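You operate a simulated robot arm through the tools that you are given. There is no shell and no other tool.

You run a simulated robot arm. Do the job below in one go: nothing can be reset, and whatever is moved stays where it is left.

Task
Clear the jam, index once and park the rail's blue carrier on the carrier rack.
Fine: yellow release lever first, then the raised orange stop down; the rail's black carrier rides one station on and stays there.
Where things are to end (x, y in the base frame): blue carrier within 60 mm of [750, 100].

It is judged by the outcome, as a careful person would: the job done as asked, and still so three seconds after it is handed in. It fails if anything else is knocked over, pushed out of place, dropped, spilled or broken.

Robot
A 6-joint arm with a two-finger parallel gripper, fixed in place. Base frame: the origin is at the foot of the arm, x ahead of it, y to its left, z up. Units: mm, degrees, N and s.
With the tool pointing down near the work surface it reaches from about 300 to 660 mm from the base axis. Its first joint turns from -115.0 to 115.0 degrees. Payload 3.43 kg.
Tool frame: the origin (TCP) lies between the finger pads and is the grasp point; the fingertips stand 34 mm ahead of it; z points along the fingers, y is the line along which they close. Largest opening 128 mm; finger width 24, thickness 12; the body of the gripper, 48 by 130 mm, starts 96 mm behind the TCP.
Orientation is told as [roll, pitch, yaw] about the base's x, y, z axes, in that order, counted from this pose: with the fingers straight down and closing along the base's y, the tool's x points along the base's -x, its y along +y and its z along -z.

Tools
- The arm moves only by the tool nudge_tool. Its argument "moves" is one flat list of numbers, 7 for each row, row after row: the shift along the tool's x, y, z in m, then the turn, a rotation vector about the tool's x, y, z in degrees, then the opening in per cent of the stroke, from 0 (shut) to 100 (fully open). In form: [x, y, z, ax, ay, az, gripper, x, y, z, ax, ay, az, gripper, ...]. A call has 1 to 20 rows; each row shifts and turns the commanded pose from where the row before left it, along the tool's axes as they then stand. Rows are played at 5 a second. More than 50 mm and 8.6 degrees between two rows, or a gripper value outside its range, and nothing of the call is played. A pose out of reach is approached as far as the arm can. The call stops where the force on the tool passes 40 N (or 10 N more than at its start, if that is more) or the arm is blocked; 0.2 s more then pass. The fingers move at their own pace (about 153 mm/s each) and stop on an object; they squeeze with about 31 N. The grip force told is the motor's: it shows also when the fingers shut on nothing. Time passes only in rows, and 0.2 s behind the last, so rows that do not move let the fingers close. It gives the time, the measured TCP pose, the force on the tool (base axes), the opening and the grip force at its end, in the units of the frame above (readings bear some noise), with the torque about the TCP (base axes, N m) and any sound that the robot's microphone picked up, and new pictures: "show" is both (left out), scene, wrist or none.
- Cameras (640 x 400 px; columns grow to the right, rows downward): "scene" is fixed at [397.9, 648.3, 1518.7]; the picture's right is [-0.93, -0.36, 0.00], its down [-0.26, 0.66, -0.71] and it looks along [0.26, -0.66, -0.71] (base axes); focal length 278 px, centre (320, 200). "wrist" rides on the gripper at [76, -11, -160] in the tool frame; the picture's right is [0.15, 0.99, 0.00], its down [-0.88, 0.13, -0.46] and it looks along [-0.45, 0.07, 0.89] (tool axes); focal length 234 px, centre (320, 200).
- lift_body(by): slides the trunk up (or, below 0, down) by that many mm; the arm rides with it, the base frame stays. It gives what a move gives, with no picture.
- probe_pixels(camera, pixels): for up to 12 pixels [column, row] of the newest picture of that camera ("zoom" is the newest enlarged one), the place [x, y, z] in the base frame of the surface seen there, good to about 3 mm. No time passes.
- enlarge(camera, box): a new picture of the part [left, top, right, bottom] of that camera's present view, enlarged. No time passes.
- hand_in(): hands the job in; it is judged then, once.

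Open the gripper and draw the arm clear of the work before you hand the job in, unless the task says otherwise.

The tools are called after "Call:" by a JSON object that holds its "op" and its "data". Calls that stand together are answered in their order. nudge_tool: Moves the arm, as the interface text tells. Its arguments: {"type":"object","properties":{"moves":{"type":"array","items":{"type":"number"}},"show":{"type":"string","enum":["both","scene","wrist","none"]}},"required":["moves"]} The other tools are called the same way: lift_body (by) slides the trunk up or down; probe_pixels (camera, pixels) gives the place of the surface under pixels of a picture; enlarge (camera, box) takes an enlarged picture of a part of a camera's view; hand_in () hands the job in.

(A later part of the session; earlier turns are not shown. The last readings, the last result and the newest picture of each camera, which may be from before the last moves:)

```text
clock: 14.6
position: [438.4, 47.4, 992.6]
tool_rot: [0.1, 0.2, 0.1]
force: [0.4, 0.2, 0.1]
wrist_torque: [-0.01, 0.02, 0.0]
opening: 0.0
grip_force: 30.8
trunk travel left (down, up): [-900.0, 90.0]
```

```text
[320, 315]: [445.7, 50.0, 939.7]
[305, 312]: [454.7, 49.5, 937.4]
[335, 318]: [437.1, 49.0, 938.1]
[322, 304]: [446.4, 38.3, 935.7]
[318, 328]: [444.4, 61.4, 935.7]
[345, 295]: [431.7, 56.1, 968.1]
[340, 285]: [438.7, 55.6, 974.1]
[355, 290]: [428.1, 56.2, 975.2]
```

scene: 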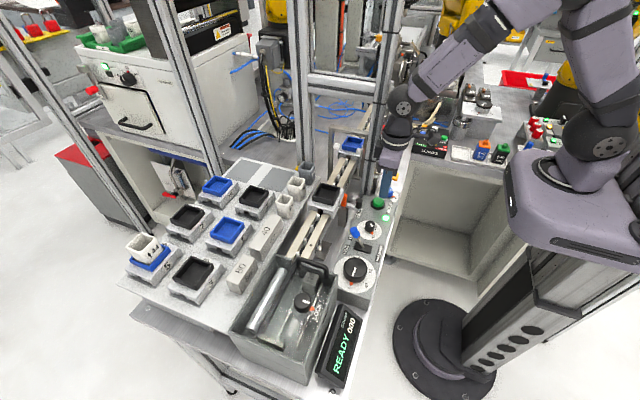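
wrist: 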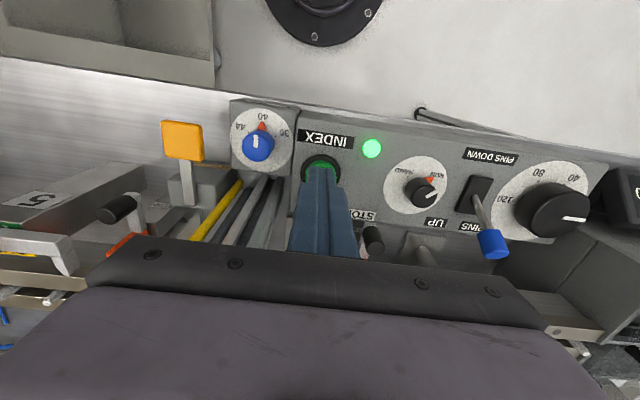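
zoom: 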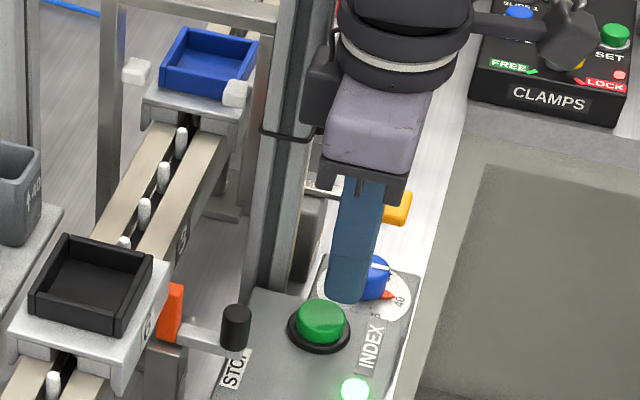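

Button center is (446,50,938). I shift 4 mm toward it and press down in small steps.

Call:
{"op": "nudge_tool", "data": {"moves": [-0.004, 0.002, 0.006, 0, 0, 0, 0, 0, 0, 0.006, 0, 0, 0, 0, 0, 0, 0.004, 0, 0, 0, 0, 0, 0, 0.004, 0, 0, 0, 0, 0, 0, 0.003, 0, 0, 0, 0], "show": "none"}}

```text
clock: 15.8
position: [443.1, 51.2, 968.3]
tool_rot: [0.1, 0.0, 0.1]
force: [0.3, 1.3, 1.7]
wrist_torque: [0.07, 0.0, -0.01]
opening: 0.0
grip_force: 31.0
trunk travel left (down, up): [-900.0, 90.0]
```

Contact has just begun (~2 N). I press a few mm further.

Call:
{"op": "nudge_tool", "data": {"moves": [0, 0, 0.003, 0, 0, 0, 0, 0, 0, 0.002, 0, 0, 0, 0], "show": "scene"}}

```text
clock: 16.4
position: [442.5, 51.3, 963.8]
tool_rot: [0.1, -0.1, 0.1]
force: [-2.8, -2.7, 10.5]
wrist_torque: [-0.03, 0.1, 0.0]
opening: 0.1
grip_force: 30.9
trunk travel left (down, up): [-900.0, 90.0]
heard: click
```

scene: 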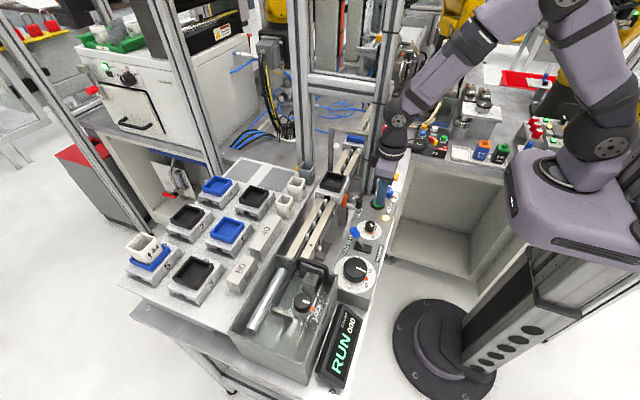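

A click was heard, the display shows RUN and both carriers are riding. I release the button at once by lifting straight up, and wait for the index to finish.

Call:
{"op": "nudge_tool", "data": {"moves": [0, 0, -0.02, 0, 0, 0, 0, 0, 0, -0.04, 0, 0, 0, 0, 0, 0, -0.04, 0, 0, 0, 0, 0.03, 0, 0, 0, 0, 0, 0, 0.03, 0, 0, 0, 0, 0, 0, 0, 0, 0, 0, 0, 0, 0, 0, 0, 0, 0, 0, 0, 0, 0], "show": "both"}}

Call:
{"op": "enlarge", "data": {"camera": "scene", "box": [310, 110, 406, 210]}}

```text
refused: moves must hold 7 numbers for each row
```

```text
4.00 times, centred on (358, 160) of scene
```

zoom: 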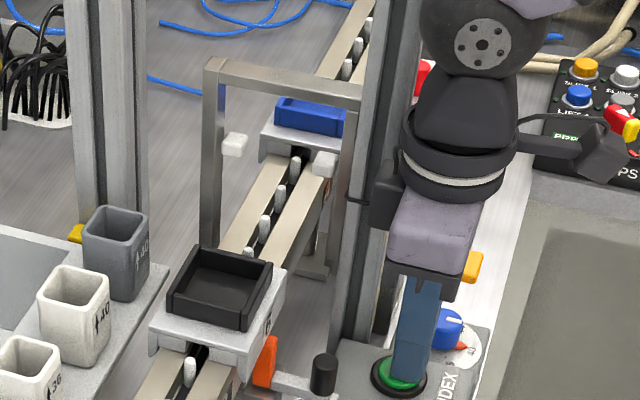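

The call was refused for a row-length slip (both carriers are mid-travel). I lift off the button now with correct rows.

Call:
{"op": "nudge_tool", "data": {"moves": [0, 0, -0.02, 0, 0, 0, 0, 0, 0, -0.04, 0, 0, 0, 0, 0, 0, -0.04, 0, 0, 0, 0, 0.03, 0, 0, 0, 0, 0, 0, 0.03, 0, 0, 0, 0, 0, 0, 0, 0, 0, 0, 0, 0, 0, 0, 0, 0, 0, 0, 0, 0], "show": "both"}}

Call:
{"op": "enlarge", "data": {"camera": "scene", "box": [310, 110, 406, 210]}}

```text
clock: 18.0
position: [380.5, 50.4, 1060.5]
tool_rot: [0.1, 0.0, 0.2]
force: [-0.1, 0.5, -0.2]
wrist_torque: [0.03, -0.01, -0.05]
opening: 0.0
grip_force: 31.1
trunk travel left (down, up): [-900.0, 90.0]
```

scene: 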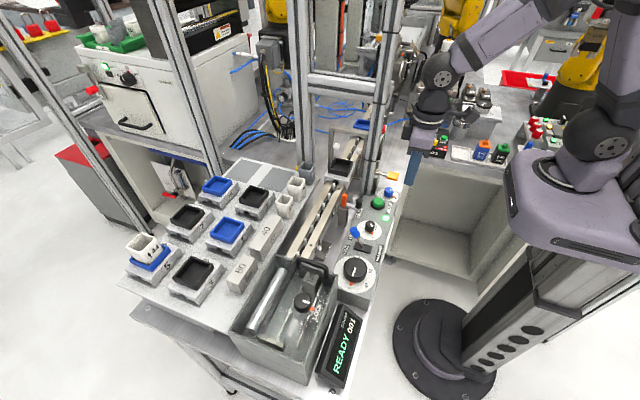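
wrist: 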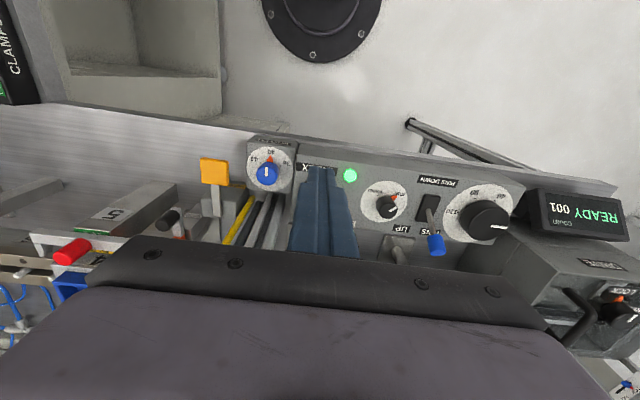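

```text
4.00 times, centred on (358, 160) of scene
```

zoom: 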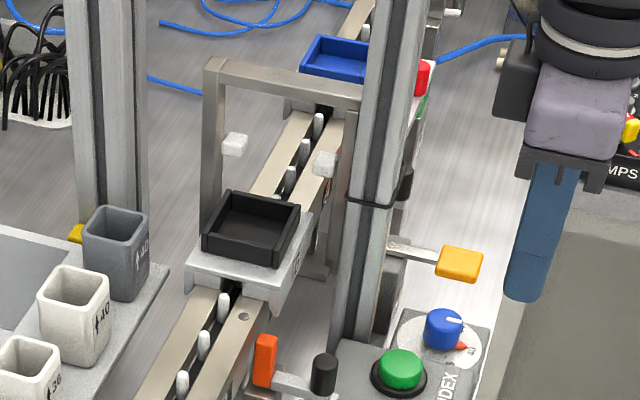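

Index done: READY 001, black at station 3, blue at station 5. I rise and move toward −y to view blue at station 5 and its clamp.

Call:
{"op": "nudge_tool", "data": {"moves": [0.02, 0, -0.045, 0, 0, 0, 0, 0, -0.02, -0.045, 0, 0, 0, 0, 0, -0.045, -0.02, 0, 0, 0, 0, 0, -0.045, 0, 0, 0, 0, 0, 0, -0.045, 0, 0, 0, 0, 0, 0, -0.045, 0, 0, 0, 0, 0, 0, -0.045, 0, 0, 0, 0, 50], "show": "both"}}

Call:
{"op": "enlarge", "data": {"camera": "wrist", "box": [220, 140, 420, 265]}}

```text
clock: 19.6
position: [365.2, -195.7, 1173.0]
tool_rot: [0.1, 0.1, 0.0]
force: [0.5, -0.6, 0.5]
wrist_torque: [0.04, -0.03, 0.02]
opening: 63.9
grip_force: 0.1
trunk travel left (down, up): [-900.0, 90.0]
```

scene: 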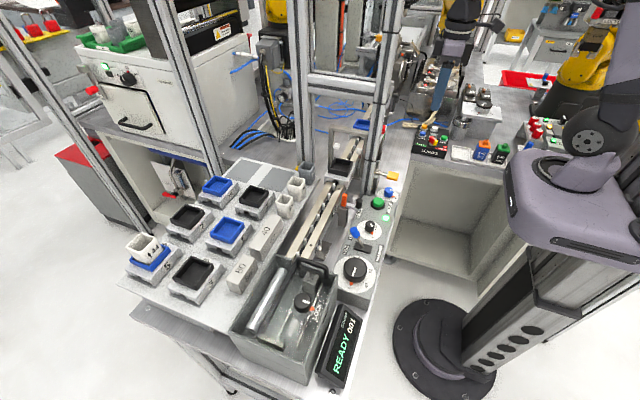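
wrist: 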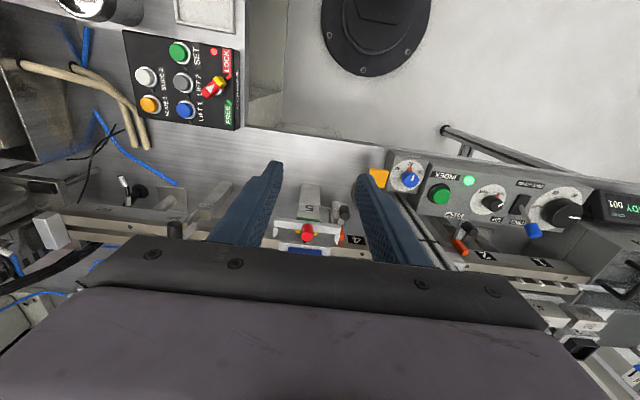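

```text
3.20 times, centred on (320, 202) of wrist
```

zoom: 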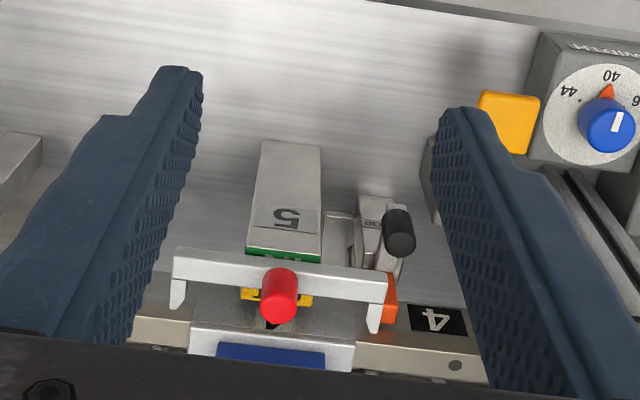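

Blue sits at station 5 right at the red-knobbed bracket with two prongs (zoom (175-390, 250-330)). I need a closer look before grasping, so I move forward and up a little to look from above.

Call:
{"op": "nudge_tool", "data": {"moves": [-0.04, 0, -0.02, 0, 0, 0, 60, -0.04, 0, -0.01, 0, 0, 0, 100], "show": "wrist"}}

Call:
{"op": "enlarge", "data": {"camera": "wrist", "box": [250, 160, 378, 240]}}

```text
clock: 20.2
position: [443.7, -192.3, 1203.5]
tool_rot: [0.1, 0.1, 0.1]
force: [0.3, 0.5, 0.8]
wrist_torque: [-0.04, 0.02, -0.03]
opening: 128.1
grip_force: 0.0
trunk travel left (down, up): [-900.0, 90.0]
```

wrist: 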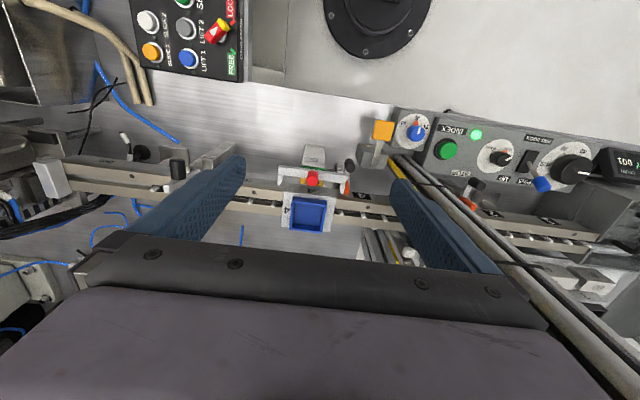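

```text
5.00 times, centred on (314, 200) of wrist
```

zoom: 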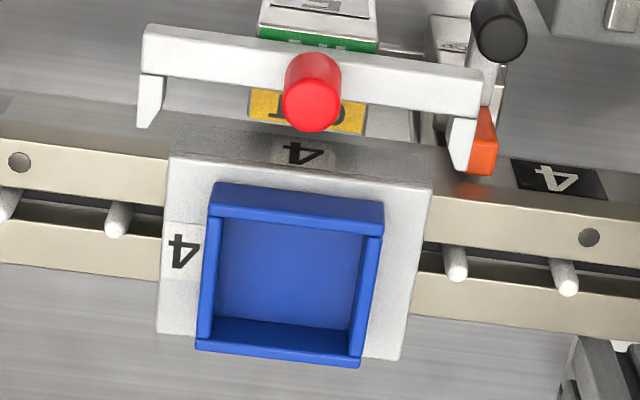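

The bracket's label reads "OUT" (upside down, yellow) and its prongs are clear of the carrier, so blue is free at station 5. I measure the carrier plate, tray, prongs and rail.

Call:
{"op": "probe_pixels", "data": {"camera": "zoom", "pixels": [[180, 165], [425, 195], [165, 325], [395, 350], [290, 270], [220, 190], [380, 210], [205, 345], [355, 362], [270, 200], [204, 270], [372, 290]]}}

Call:
{"op": "probe_pixels", "data": {"camera": "zoom", "pixels": [[290, 340], [310, 110], [315, 65], [470, 150], [150, 110], [160, 45], [470, 90], [485, 155], [500, 30], [500, 215], [500, 290], [300, 155]]}}

Call:
{"op": "probe_pixels", "data": {"camera": "zoom", "pixels": [[119, 215], [455, 262], [565, 280], [20, 165], [90, 180], [90, 265], [90, 330], [240, 385], [400, 250], [182, 290], [600, 330], [300, 385]]}}

```text
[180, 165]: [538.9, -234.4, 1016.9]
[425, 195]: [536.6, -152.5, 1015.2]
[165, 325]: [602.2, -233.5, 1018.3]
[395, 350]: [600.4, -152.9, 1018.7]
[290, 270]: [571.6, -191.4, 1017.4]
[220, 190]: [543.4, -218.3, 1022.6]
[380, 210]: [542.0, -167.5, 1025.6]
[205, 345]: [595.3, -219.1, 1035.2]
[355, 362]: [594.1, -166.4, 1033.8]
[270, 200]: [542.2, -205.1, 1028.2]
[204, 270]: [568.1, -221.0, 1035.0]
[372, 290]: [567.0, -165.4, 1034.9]
```

```text
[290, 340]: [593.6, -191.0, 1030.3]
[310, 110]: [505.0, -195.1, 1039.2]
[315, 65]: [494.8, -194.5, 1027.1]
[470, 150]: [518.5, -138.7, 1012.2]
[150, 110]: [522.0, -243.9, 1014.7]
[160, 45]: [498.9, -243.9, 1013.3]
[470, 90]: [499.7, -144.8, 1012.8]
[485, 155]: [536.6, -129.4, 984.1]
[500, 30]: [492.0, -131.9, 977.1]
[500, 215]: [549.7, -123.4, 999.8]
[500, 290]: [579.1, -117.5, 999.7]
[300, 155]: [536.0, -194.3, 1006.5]
```

```text
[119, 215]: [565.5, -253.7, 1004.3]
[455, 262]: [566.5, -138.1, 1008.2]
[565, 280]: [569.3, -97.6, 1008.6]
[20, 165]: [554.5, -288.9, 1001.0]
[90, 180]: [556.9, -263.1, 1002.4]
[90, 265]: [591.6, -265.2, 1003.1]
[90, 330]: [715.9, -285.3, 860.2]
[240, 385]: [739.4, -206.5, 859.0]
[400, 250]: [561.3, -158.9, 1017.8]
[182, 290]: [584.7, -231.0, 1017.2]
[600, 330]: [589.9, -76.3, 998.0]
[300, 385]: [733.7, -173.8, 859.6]
```

Carrier: centre ≈ (570,-193), plate top 1017, tray outer 56×58 mm with rim at 1035. The target is at 757 mm radius, beyond the stated tool-down reach, so I gauge the arm's geometry (shoulder in scene at (590,145)) to plan tilt and trunk height.

Call:
{"op": "nudge_tool", "data": {"moves": [0, 0, 0, 0, 0, 0, 100], "show": "scene"}}

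Call:
{"op": "probe_pixels", "data": {"camera": "scene", "pixels": [[570, 200], [585, 140], [600, 145], [610, 60], [600, 10], [450, 30], [440, 60], [435, 90], [540, 160], [530, 260], [445, 15], [460, 10]]}}

```text
clock: 20.6
position: [443.1, -193.4, 1203.7]
tool_rot: [0.1, 0.1, 0.1]
force: [0.5, -0.4, 0.3]
wrist_torque: [-0.04, 0.0, 0.02]
opening: 128.0
grip_force: 0.0
trunk travel left (down, up): [-900.0, 90.0]
```

scene: 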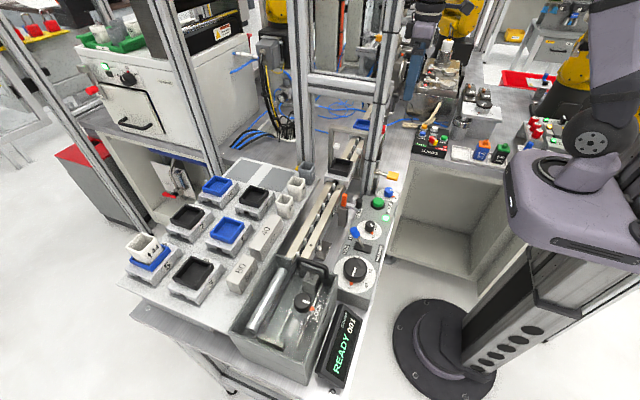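

```text
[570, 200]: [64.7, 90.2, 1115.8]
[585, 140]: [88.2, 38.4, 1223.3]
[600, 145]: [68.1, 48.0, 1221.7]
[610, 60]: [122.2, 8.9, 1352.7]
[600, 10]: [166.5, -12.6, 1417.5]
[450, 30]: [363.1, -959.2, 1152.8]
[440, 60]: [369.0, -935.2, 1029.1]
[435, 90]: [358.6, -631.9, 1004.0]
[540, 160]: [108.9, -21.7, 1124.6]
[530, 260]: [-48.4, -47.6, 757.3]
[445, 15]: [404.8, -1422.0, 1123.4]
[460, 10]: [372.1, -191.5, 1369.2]
```

Shoulder is near z≈1222. Before grasping I will test, with the empty gripper, what tilt is needed to reach above the free rack patch near (745,105). First back off and swing round the upright to y≈115.

Call:
{"op": "nudge_tool", "data": {"moves": [0.035, 0, 0, 0, 0, 0, 55, 0.035, 0, 0, 0, 0, 0, 55, 0, 0.044, 0, 0, 0, 0, 55, 0, 0.044, 0, 0, 0, 0, 55, 0, 0.044, 0, 0, 0, 0, 55, 0, 0.044, 0, 0, 0, 0, 55, 0, 0.044, 0, 0, 0, 0, 55, 0, 0.044, 0, 0, 0, 0, 55, 0, 0.044, 0, 0, 0, 0, 55], "show": "both"}}

```text
clock: 22.6
position: [372.1, 116.4, 1203.5]
tool_rot: [0.0, 0.1, 0.0]
force: [0.1, -0.1, -0.6]
wrist_torque: [0.0, 0.01, -0.01]
opening: 70.3
grip_force: 0.0
trunk travel left (down, up): [-900.0, 90.0]
```

scene: 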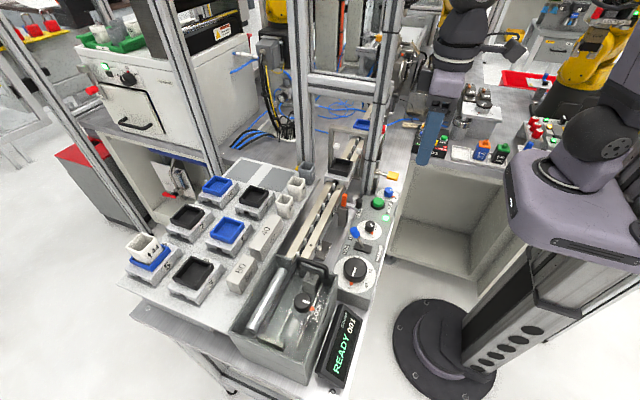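
wrist: 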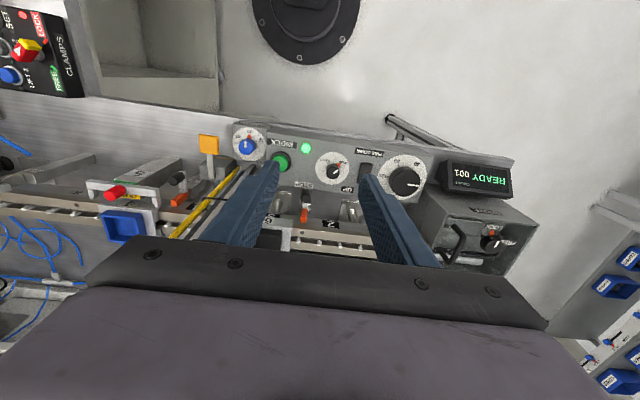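

I tilt the tool 30° outward while moving out over the rail at safe height (z≈1200), then check that the pose is reached.

Call:
{"op": "nudge_tool", "data": {"moves": [-0.045, 0, 0, 0, -7.5, 0, 55, -0.0446, 0, 0.0059, 0, -7.5, 0, 55, -0.0435, 0, 0.01165, 0, -7.5, 0, 55, -0.0416, 0, 0.0172, 0, -7.5, 0, 55], "show": "both"}}

```text
clock: 23.6
position: [557.0, 116.3, 1204.3]
tool_rot: [0.2, -30.1, 0.0]
force: [0.6, -0.3, 0.5]
wrist_torque: [-0.01, -0.02, 0.0]
opening: 70.7
grip_force: 0.0
trunk travel left (down, up): [-900.0, 90.0]
```

scene: 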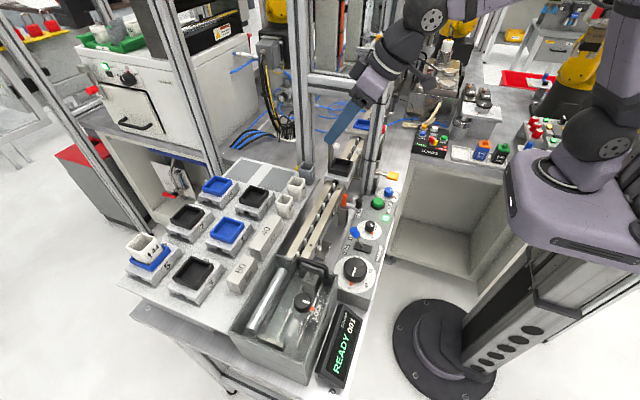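
wrist: 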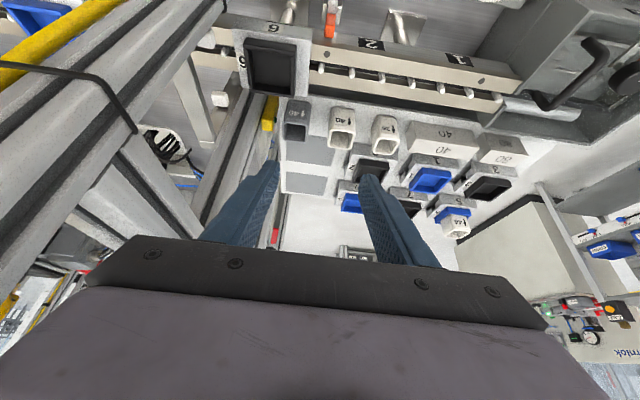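

Pose reached with a 30° tilt; the rack with free patches is in view at (305,150)/(305,185). I advance out and down toward x≈735, z≈1070 to test reach.

Call:
{"op": "nudge_tool", "data": {"moves": [-0.0173, 0, 0.0412, 0, 0, 0, 55, -0.0173, 0, 0.0412, 0, 0, 0, 55, -0.0173, 0, 0.0412, 0, 0, 0, 55, -0.0173, 0, 0.0412, 0, 0, 0, 55, -0.0173, 0, 0.0412, 0, 0, 0, 55], "show": "both"}}

```text
clock: 24.8
position: [732.6, 109.9, 1066.5]
tool_rot: [0.0, -29.9, 0.0]
force: [0.4, 0.0, 0.4]
wrist_torque: [-0.06, 0.03, 0.02]
opening: 70.1
grip_force: 0.1
trunk travel left (down, up): [-900.0, 90.0]
```

scene: 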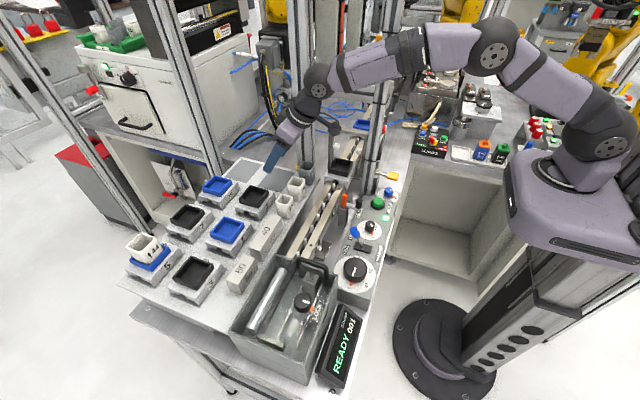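
wrist: 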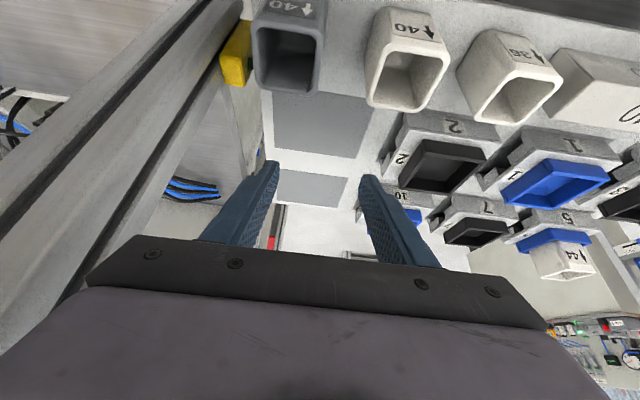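

Reach is fine at 30° (measured 732.6,109.9,1066.5). I try reducing the tilt here to about 15° since a steeper tool grips the tray better.

Call:
{"op": "nudge_tool", "data": {"moves": [0, 0, 0, 0, 5, 0, 55, 0, 0, 0, 0, 5, 0, 55, 0, 0, 0, 0, 5, 0, 55], "show": "both"}}

Call:
{"op": "probe_pixels", "data": {"camera": "wrist", "pixels": [[280, 50], [280, 120], [350, 130], [320, 180], [275, 180], [235, 60], [225, 130], [440, 150], [395, 150], [410, 70], [400, 100], [290, 90]]}}

```text
clock: 25.6
position: [712.9, 109.6, 1062.6]
tool_rot: [0.1, -14.8, 0.0]
force: [0.3, -0.6, 0.7]
wrist_torque: [0.0, -0.02, -0.02]
opening: 70.3
grip_force: 0.1
out of reach, approached as far as the arm can: row 3
trunk travel left (down, up): [-900.0, 90.0]
```

scene: 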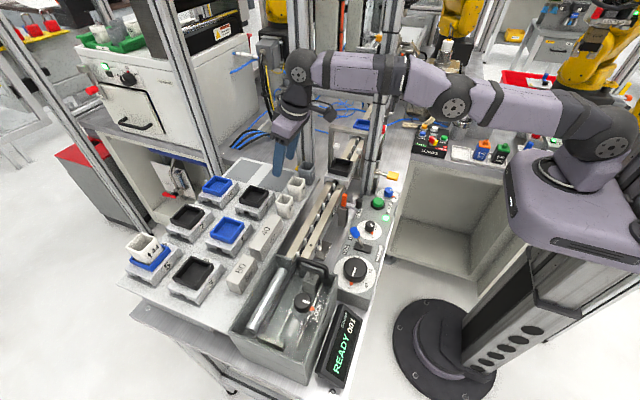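
wrist: 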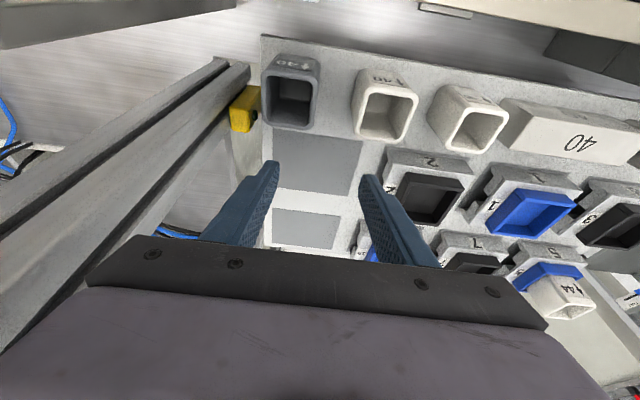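

```text
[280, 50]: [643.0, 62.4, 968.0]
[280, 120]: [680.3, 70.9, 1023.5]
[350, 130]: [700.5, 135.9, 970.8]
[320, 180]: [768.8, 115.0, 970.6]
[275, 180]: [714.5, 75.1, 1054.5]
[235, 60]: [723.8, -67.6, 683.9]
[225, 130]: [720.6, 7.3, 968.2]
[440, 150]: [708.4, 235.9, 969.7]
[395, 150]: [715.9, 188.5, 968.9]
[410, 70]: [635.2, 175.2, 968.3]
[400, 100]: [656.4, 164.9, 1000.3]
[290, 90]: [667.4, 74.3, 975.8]
```

At 15° the arm is at its limit (x only 713), so 25° is a good compromise. I go back to 25° tilt and measure the patch outline.

Call:
{"op": "nudge_tool", "data": {"moves": [0, 0, 0, 0, -5, 0, 55, 0, 0, 0, 0, -5, 0, 55, 0, 0, 0, 0, 0, 0, 55], "show": "both"}}

Call:
{"op": "enlarge", "data": {"camera": "wrist", "box": [220, 60, 420, 220]}}

```text
clock: 26.4
position: [711.9, 110.4, 1063.5]
tool_rot: [0.1, -25.0, 0.0]
force: [-0.3, -0.9, -0.1]
wrist_torque: [-0.03, 0.0, -0.02]
opening: 70.5
grip_force: 0.1
trunk travel left (down, up): [-900.0, 90.0]
```

scene: 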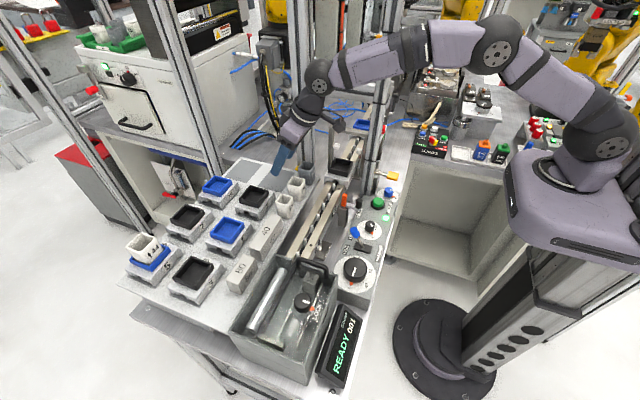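
wrist: 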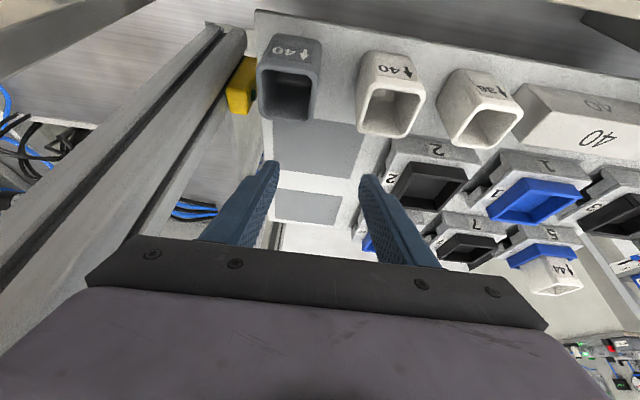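

```text
2.50 times, centred on (320, 140) of wrist
```

zoom: 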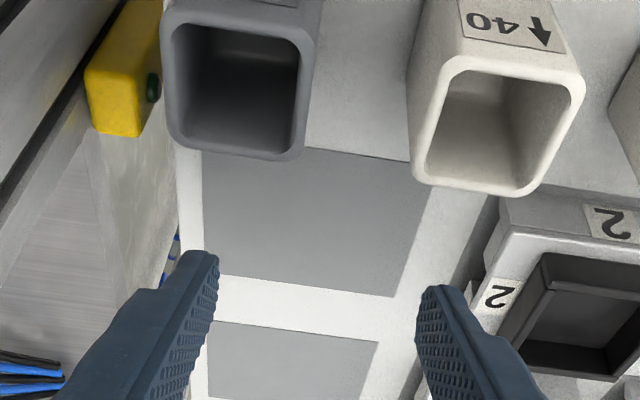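

I probe the near patch's corners, the rack edge, the grey bin and carrier 2 in this zoom.

Call:
{"op": "probe_pixels", "data": {"camera": "zoom", "pixels": [[207, 165], [410, 165], [393, 293], [207, 272], [190, 200], [185, 170], [300, 220], [290, 155], [230, 150], [480, 185], [490, 300], [500, 210]]}}

Call:
{"op": "probe_pixels", "data": {"camera": "wrist", "pixels": [[240, 75], [235, 45], [220, 40], [245, 110], [225, 100], [190, 150], [262, 110], [315, 60], [310, 118], [265, 60]]}}

Call:
{"op": "probe_pixels", "data": {"camera": "scene", "pixels": [[395, 45], [395, 60], [380, 50], [375, 75], [370, 78], [335, 75], [320, 75], [490, 50], [450, 35], [310, 120], [290, 130], [305, 145]]}}

```text
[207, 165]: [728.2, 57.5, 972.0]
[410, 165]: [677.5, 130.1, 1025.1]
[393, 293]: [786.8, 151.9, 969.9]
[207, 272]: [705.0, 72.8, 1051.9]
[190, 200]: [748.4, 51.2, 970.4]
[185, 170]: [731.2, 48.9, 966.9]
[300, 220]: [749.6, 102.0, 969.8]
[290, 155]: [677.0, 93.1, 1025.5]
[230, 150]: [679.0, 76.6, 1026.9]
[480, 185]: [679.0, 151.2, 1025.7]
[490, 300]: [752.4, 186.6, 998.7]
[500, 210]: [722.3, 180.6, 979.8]
```

```text
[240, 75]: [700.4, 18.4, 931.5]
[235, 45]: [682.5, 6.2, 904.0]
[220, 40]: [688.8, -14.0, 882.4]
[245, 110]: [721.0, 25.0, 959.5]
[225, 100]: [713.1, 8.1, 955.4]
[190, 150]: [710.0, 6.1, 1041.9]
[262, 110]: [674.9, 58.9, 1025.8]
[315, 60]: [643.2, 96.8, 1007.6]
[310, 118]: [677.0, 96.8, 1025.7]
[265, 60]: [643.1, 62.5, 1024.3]
```

```text
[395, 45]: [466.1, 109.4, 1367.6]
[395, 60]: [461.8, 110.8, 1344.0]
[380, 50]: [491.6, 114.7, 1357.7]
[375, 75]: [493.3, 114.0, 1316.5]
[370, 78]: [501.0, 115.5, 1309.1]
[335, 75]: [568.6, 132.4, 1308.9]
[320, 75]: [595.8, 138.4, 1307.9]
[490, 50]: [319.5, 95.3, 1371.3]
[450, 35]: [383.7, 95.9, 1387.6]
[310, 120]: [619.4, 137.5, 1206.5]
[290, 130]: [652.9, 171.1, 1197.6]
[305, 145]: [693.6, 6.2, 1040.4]
```

The patch spans about x 710-788, y 57-152, so carrier centre (740,106) fits well. Now I return with 25° tilt held: straight up, back over the rail to x≈400.

Call:
{"op": "nudge_tool", "data": {"moves": [-0.0169, 0, -0.03625, 0, 0, 0, 61, -0.0169, 0, -0.03625, 0, 0, 0, 61, 0.0408, 0, -0.019, 0, 0, 0, 61, 0.0408, 0, -0.019, 0, 0, 0, 61, 0.0408, 0, -0.019, 0, 0, 0, 61, 0.0408, 0, -0.019, 0, 0, 0, 61, 0.0408, 0, -0.019, 0, 0, 0, 61, 0.0408, 0, -0.019, 0, 0, 0, 61, 0.0408, 0, -0.019, 0, 0, 0, 61], "show": "scene"}}

```text
clock: 28.4
position: [391.0, 108.2, 1140.3]
tool_rot: [0.2, -25.0, 0.0]
force: [0.0, -0.2, 0.4]
wrist_torque: [0.0, -0.02, 0.0]
opening: 78.3
grip_force: 0.1
trunk travel left (down, up): [-900.0, 90.0]
```

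scene: 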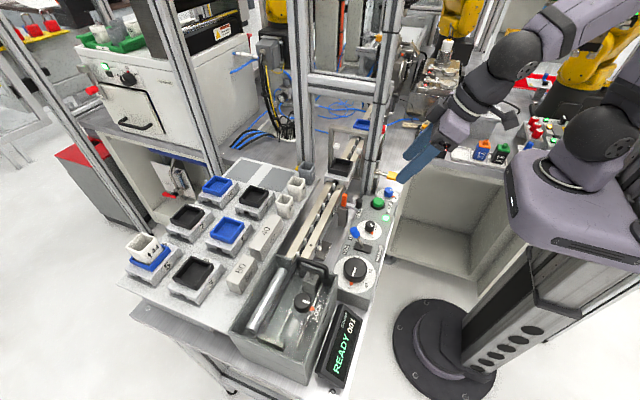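

The fold-back pose works. I swing to y≈-193 in front of station 5.

Call:
{"op": "nudge_tool", "data": {"moves": [0, -0.043, 0, 0, 0, 0, 61, 0, -0.043, 0, 0, 0, 0, 61, 0, -0.043, 0, 0, 0, 0, 61, 0, -0.043, 0, 0, 0, 0, 61, 0, -0.043, 0, 0, 0, 0, 61, 0, -0.043, 0, 0, 0, 0, 61, 0, -0.043, 0, 0, 0, 0, 61], "show": "both"}}

Call:
{"op": "enlarge", "data": {"camera": "wrist", "box": [220, 60, 420, 185]}}

```text
clock: 30.0
position: [396.8, -192.5, 1141.9]
tool_rot: [0.3, -24.9, 0.0]
force: [0.6, 0.0, -0.3]
wrist_torque: [0.06, 0.03, 0.0]
opening: 78.5
grip_force: 0.1
trunk travel left (down, up): [-900.0, 90.0]
```

scene: 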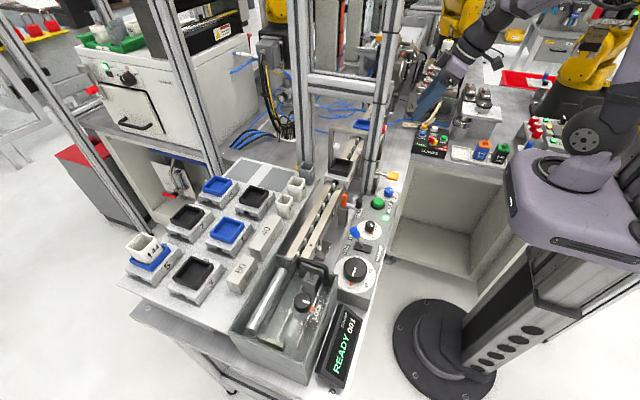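
wrist: 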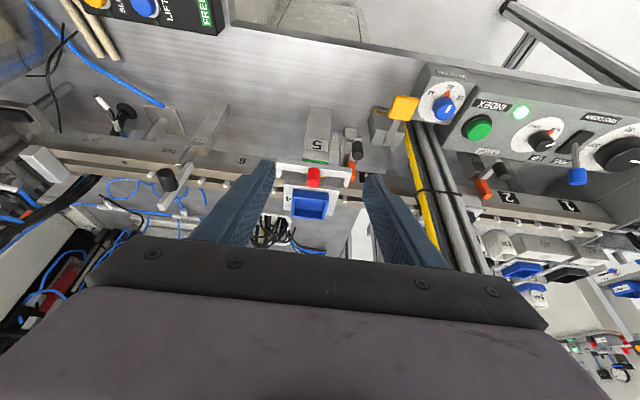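

```text
3.20 times, centred on (320, 122) of wrist
```

zoom: 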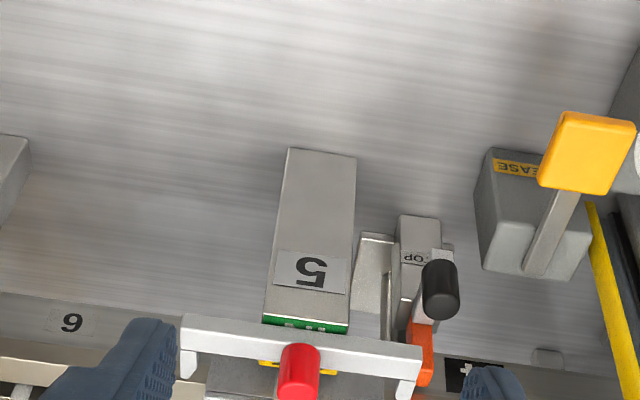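

The blue tray at (312,203) is centred between the fingers. I advance over it to TCP (557,-193,1100).

Call:
{"op": "nudge_tool", "data": {"moves": [-0.032, 0, 0.026, 0, 0, 0, 61, -0.032, 0, 0.026, 0, 0, 0, 61, -0.032, 0, 0.026, 0, 0, 0, 61, -0.032, 0, 0.026, 0, 0, 0, 61], "show": "both"}}

Call:
{"op": "enlarge", "data": {"camera": "wrist", "box": [220, 100, 420, 245]}}

```text
clock: 31.0
position: [557.7, -188.5, 1103.0]
tool_rot: [0.1, -24.8, 0.0]
force: [0.4, 0.2, 0.7]
wrist_torque: [0.0, 0.02, -0.02]
opening: 78.0
grip_force: 0.1
trunk travel left (down, up): [-900.0, 90.0]
```

scene: 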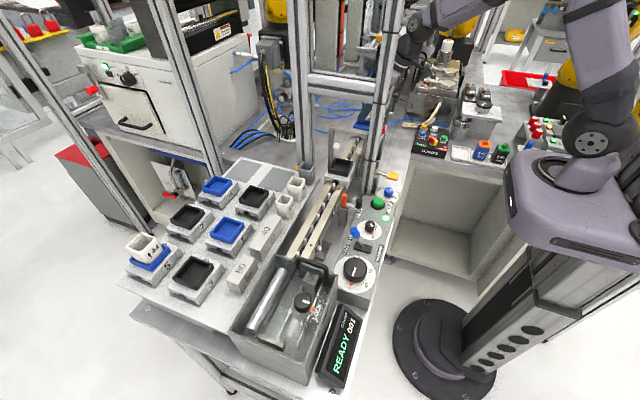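
wrist: 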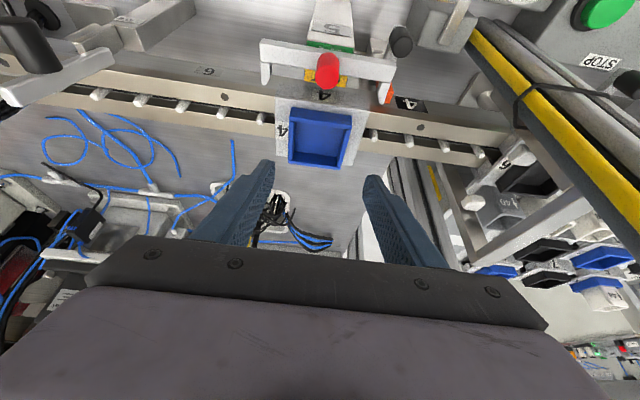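

```text
2.76 times, centred on (320, 172) of wrist
```

zoom: 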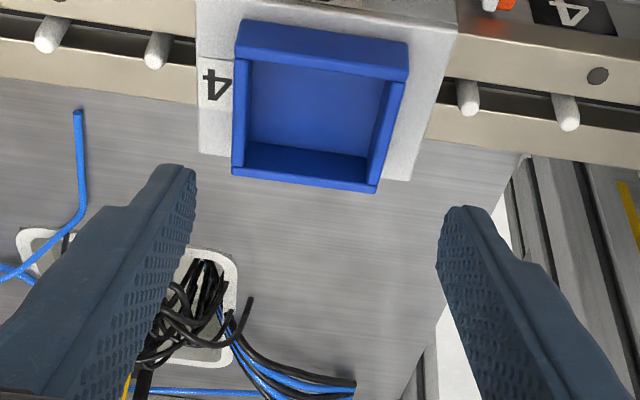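

I check alignment by probing both fingertips and the tray rims in the zoom.

Call:
{"op": "probe_pixels", "data": {"camera": "zoom", "pixels": [[180, 172], [192, 185], [455, 210], [440, 250], [470, 212], [238, 110], [390, 130], [320, 45], [310, 180], [240, 160], [372, 180], [315, 110]]}}

Call:
{"op": "probe_pixels", "data": {"camera": "wrist", "pixels": [[328, 70], [330, 58], [265, 60], [390, 65], [400, 40], [272, 170], [366, 185]]}}

```text
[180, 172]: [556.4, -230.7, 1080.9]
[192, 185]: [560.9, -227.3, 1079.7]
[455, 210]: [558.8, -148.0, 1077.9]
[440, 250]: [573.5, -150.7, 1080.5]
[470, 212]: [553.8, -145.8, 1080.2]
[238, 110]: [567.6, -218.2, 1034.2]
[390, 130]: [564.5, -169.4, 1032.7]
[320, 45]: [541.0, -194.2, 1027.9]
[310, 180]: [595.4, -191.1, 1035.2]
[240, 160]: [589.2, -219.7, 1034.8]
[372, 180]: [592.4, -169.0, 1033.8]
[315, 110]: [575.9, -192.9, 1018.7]
```

```text
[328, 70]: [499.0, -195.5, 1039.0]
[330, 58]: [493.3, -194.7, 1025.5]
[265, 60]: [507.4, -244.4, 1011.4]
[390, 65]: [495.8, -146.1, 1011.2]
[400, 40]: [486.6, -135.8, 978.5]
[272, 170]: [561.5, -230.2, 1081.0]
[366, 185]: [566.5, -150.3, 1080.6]
```

Finger mid is y≈-189 versus tray mid -193, so I shift −4 mm and descend straight down to TCP z≈1062, leaving the tips above the plate.

Call:
{"op": "nudge_tool", "data": {"moves": [0, -0.004, 0, 0, 0, 0, 61, 0.0042, 0, 0.0091, 0, 0, 0, 61, 0.0042, 0, 0.0091, 0, 0, 0, 61, 0.0042, 0, 0.0091, 0, 0, 0, 61, 0.0042, 0, 0.0091, 0, 0, 0, 61], "show": "both"}}

Call:
{"op": "enlarge", "data": {"camera": "wrist", "box": [220, 100, 420, 245]}}

```text
clock: 32.2
position: [559.5, -193.9, 1063.1]
tool_rot: [0.1, -24.9, 0.0]
force: [-0.4, 0.0, -0.1]
wrist_torque: [0.0, 0.0, 0.01]
opening: 78.2
grip_force: 0.1
trunk travel left (down, up): [-900.0, 90.0]
```

scene: 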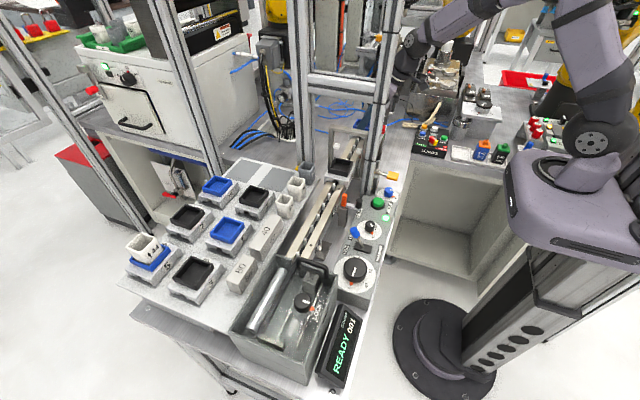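
wrist: 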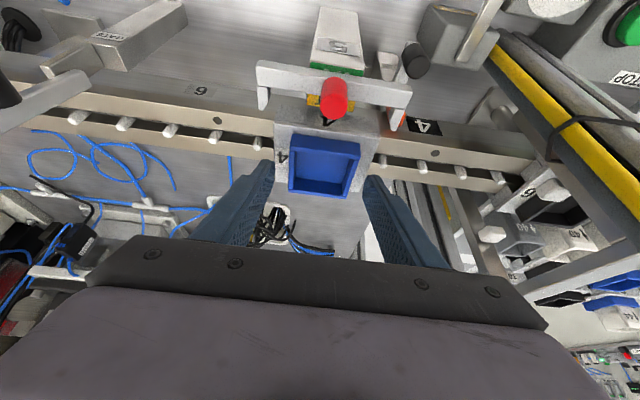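

```text
2.76 times, centred on (320, 172) of wrist
```

zoom: 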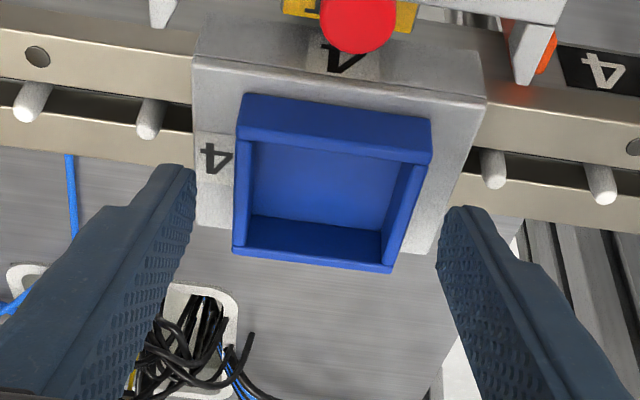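

I probe the tips again to check fore-aft alignment relative to the tray (541–597 in x).

Call:
{"op": "probe_pixels", "data": {"camera": "zoom", "pixels": [[180, 172], [192, 195], [455, 212], [440, 245], [165, 170], [192, 230], [238, 190], [400, 220], [330, 110], [310, 262], [245, 100], [425, 125]]}}

```text
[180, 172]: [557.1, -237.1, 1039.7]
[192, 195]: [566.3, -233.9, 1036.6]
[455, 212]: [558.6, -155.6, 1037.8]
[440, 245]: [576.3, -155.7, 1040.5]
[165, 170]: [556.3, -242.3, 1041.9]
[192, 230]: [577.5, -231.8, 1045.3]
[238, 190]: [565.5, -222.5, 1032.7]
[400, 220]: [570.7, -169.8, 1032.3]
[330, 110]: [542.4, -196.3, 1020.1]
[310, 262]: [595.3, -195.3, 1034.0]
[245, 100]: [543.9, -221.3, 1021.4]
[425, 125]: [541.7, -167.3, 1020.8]
```

Centred in y (fingers -233/-155, tray -222/-167). I descend the last 8 mm in 2 mm steps while watching force.

Call:
{"op": "nudge_tool", "data": {"moves": [0.0017, 0, 0.0036, 0, 0, 0, 61, 0.0008, 0, 0.0018, 0, 0, 0, 61, 0.0008, 0, 0.0018, 0, 0, 0, 61], "show": "wrist"}}

```text
clock: 33.0
position: [558.0, -193.9, 1056.0]
tool_rot: [0.1, -25.0, 0.0]
force: [0.9, -0.6, 0.0]
wrist_torque: [-0.02, 0.01, 0.02]
opening: 78.1
grip_force: 0.1
trunk travel left (down, up): [-900.0, 90.0]
```

wrist: 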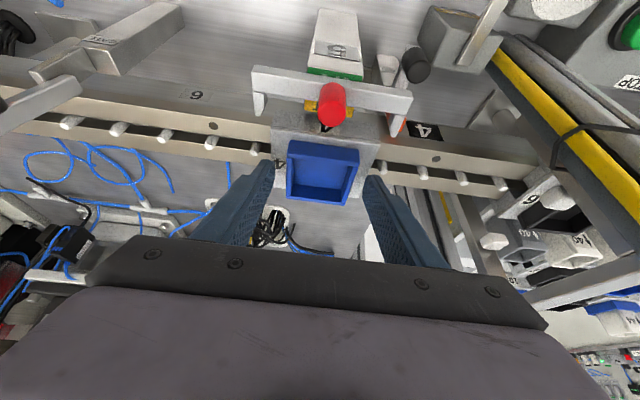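

No contact yet at TCP z≈1056 (tip corner ≈1020). Two more 1 mm steps, then I close on the tray.

Call:
{"op": "nudge_tool", "data": {"moves": [0.0004, 0, 0.0009, 0, 0, 0, 61, 0.0004, 0, 0.0009, 0, 0, 0, 61], "show": "none"}}

```text
clock: 33.6
position: [557.5, -193.9, 1052.9]
tool_rot: [0.1, -24.9, 0.1]
force: [-0.5, -0.3, -0.7]
wrist_torque: [-0.03, 0.03, -0.01]
opening: 77.9
grip_force: 0.2
trunk travel left (down, up): [-900.0, 90.0]
```

Still free at about z 1053-1054. I close the fingers on the tray, giving them time.

Call:
{"op": "nudge_tool", "data": {"moves": [0, 0, 0, 0, 0, 0, 50, 0, 0, 0, 0, 0, 0, 44, 0, 0, 0, 0, 0, 0, 30, 0, 0, 0, 0, 0, 0, 0, 0, 0, 0, 0, 0, 0, 0], "show": "both"}}

Call:
{"op": "enlarge", "data": {"camera": "wrist", "box": [220, 100, 420, 245]}}

```text
clock: 34.8
position: [558.6, -193.7, 1053.4]
tool_rot: [0.2, -24.9, 0.0]
force: [-0.4, -1.0, -0.2]
wrist_torque: [-0.12, 0.01, -0.01]
opening: 56.6
grip_force: 30.9
trunk travel left (down, up): [-900.0, 90.0]
```

scene: 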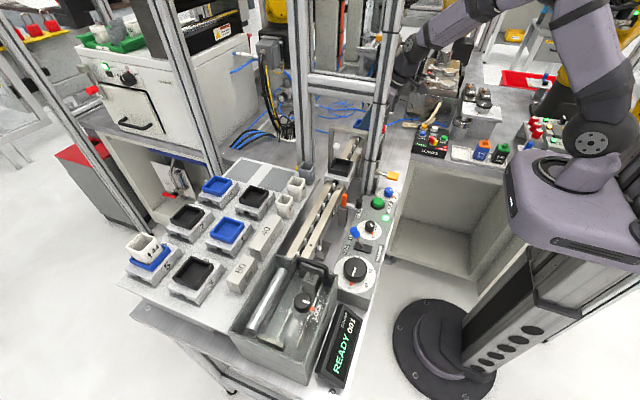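
wrist: 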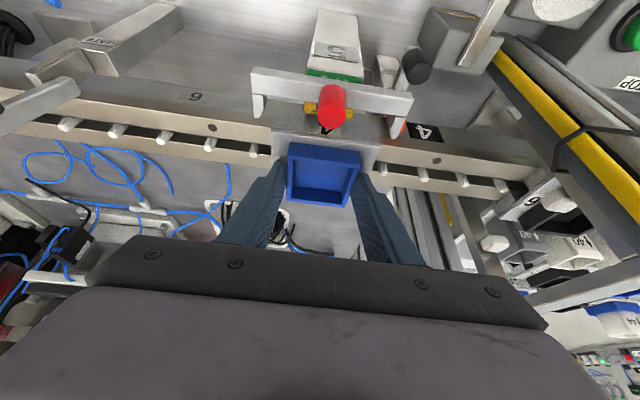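

```text
2.76 times, centred on (320, 172) of wrist
```

zoom: 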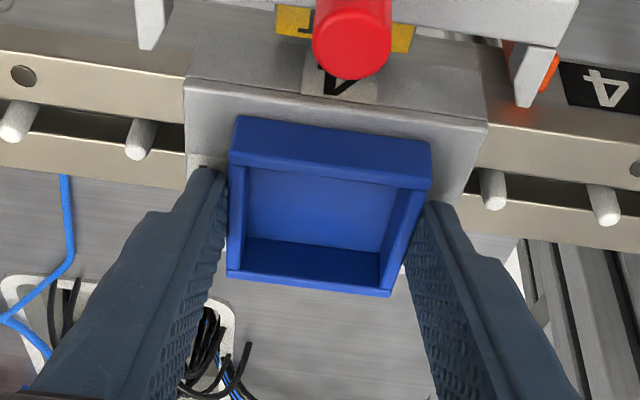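

The tray is held (opening 56.6 mm, 31 N). I lift straight up slowly by 20 mm and check that the whole carrier comes along.

Call:
{"op": "nudge_tool", "data": {"moves": [-0.0017, 0, -0.0036, 0, 0, 0, 0, -0.0021, 0, -0.0045, 0, 0, 0, 0, -0.0021, 0, -0.0045, 0, 0, 0, 0, -0.0025, 0, -0.0054, 0, 0, 0, 0], "show": "both"}}

Call:
{"op": "enlarge", "data": {"camera": "wrist", "box": [220, 100, 420, 245]}}

```text
clock: 35.8
position: [557.7, -193.7, 1073.3]
tool_rot: [0.2, -24.8, 0.0]
force: [-1.0, -0.7, -3.1]
wrist_torque: [-0.02, 0.07, -0.01]
opening: 56.8
grip_force: 31.5
trunk travel left (down, up): [-900.0, 90.0]
```

scene: 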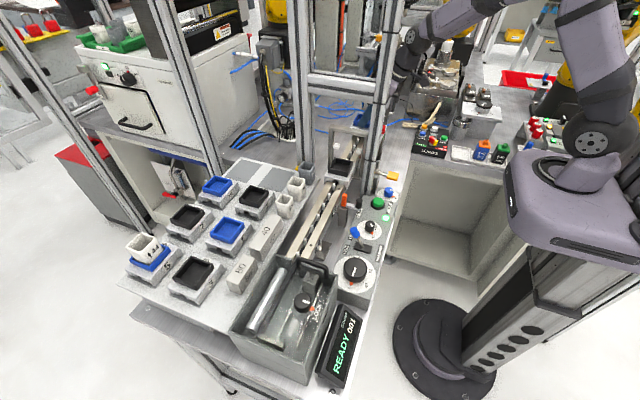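
wrist: 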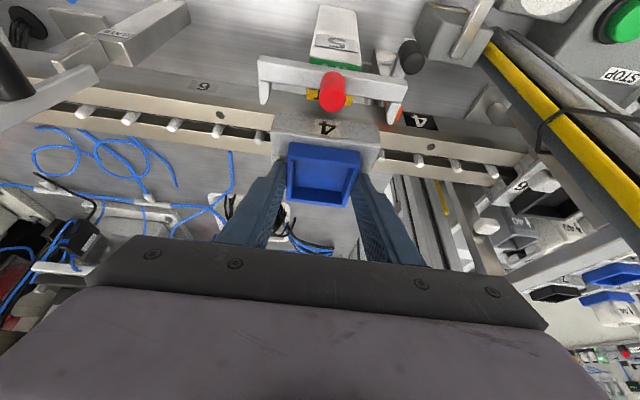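

```text
2.76 times, centred on (320, 172) of wrist
```

zoom: 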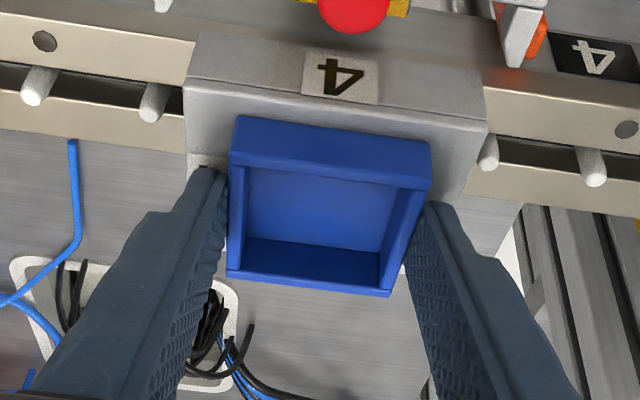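

The complete carrier (plate and tray) came up level; force ~3 N. I keep rising to z≈1150, then draw back towards x≈395.

Call:
{"op": "nudge_tool", "data": {"moves": [-0.0081, 0, -0.0174, 0, 0, 0, 0, -0.0081, 0, -0.0174, 0, 0, 0, 0, -0.0081, 0, -0.0174, 0, 0, 0, 0, -0.0081, 0, -0.0174, 0, 0, 0, 0, 0.0181, 0, -0.0085, 0, 0, 0, 0, 0.0272, 0, -0.0127, 0, 0, 0, 0, 0.0272, 0, -0.0127, 0, 0, 0, 0, 0.0272, 0, -0.0127, 0, 0, 0, 0, 0.0272, 0, -0.0127, 0, 0, 0, 0, 0.0206, 0, -0.0096, 0, 0, 0, 0], "show": "both"}}

```text
clock: 38.0
position: [393.7, -193.6, 1149.3]
tool_rot: [0.1, -25.0, 0.1]
force: [0.2, 0.2, -2.5]
wrist_torque: [0.0, 0.01, 0.01]
opening: 56.9
grip_force: 30.7
trunk travel left (down, up): [-900.0, 90.0]
```

scene: 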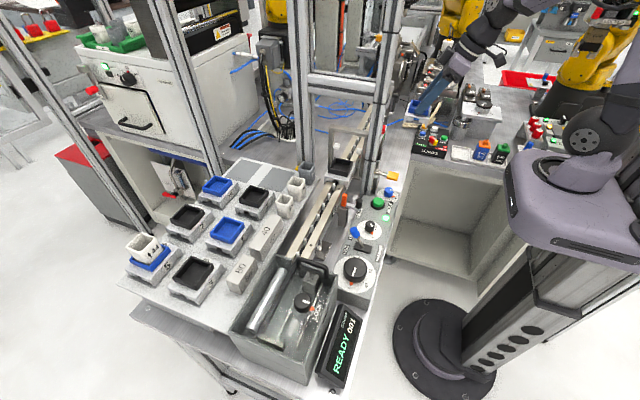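
wrist: 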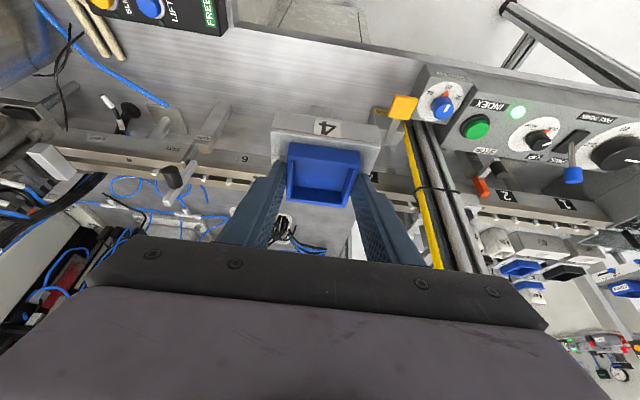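

Carrier secure and drawn back clear of the upright. I swing across to y≈108 at moderate speed.

Call:
{"op": "nudge_tool", "data": {"moves": [0, 0.015, 0, 0, 0, 0, 0, 0, 0.03, 0, 0, 0, 0, 0, 0, 0.032, 0, 0, 0, 0, 0, 0, 0.032, 0, 0, 0, 0, 0, 0, 0.032, 0, 0, 0, 0, 0, 0, 0.032, 0, 0, 0, 0, 0, 0, 0.032, 0, 0, 0, 0, 0, 0, 0.032, 0, 0, 0, 0, 0, 0, 0.03, 0, 0, 0, 0, 0, 0, 0.02, 0, 0, 0, 0, 0, 0, 0.015, 0, 0, 0, 0, 0], "show": "both"}}

```text
clock: 40.4
position: [396.2, 109.6, 1148.8]
tool_rot: [0.1, -24.9, 0.0]
force: [-0.3, 0.6, -2.6]
wrist_torque: [-0.02, 0.03, 0.0]
opening: 56.7
grip_force: 30.9
trunk travel left (down, up): [-900.0, 90.0]
```

scene: 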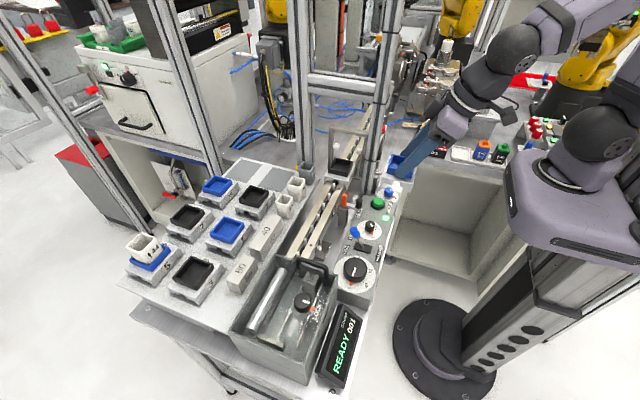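
wrist: 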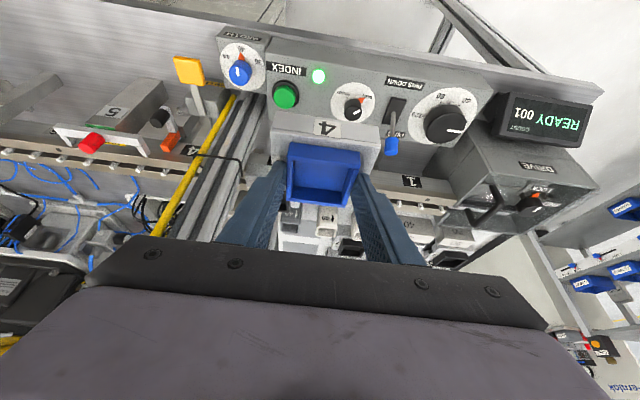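

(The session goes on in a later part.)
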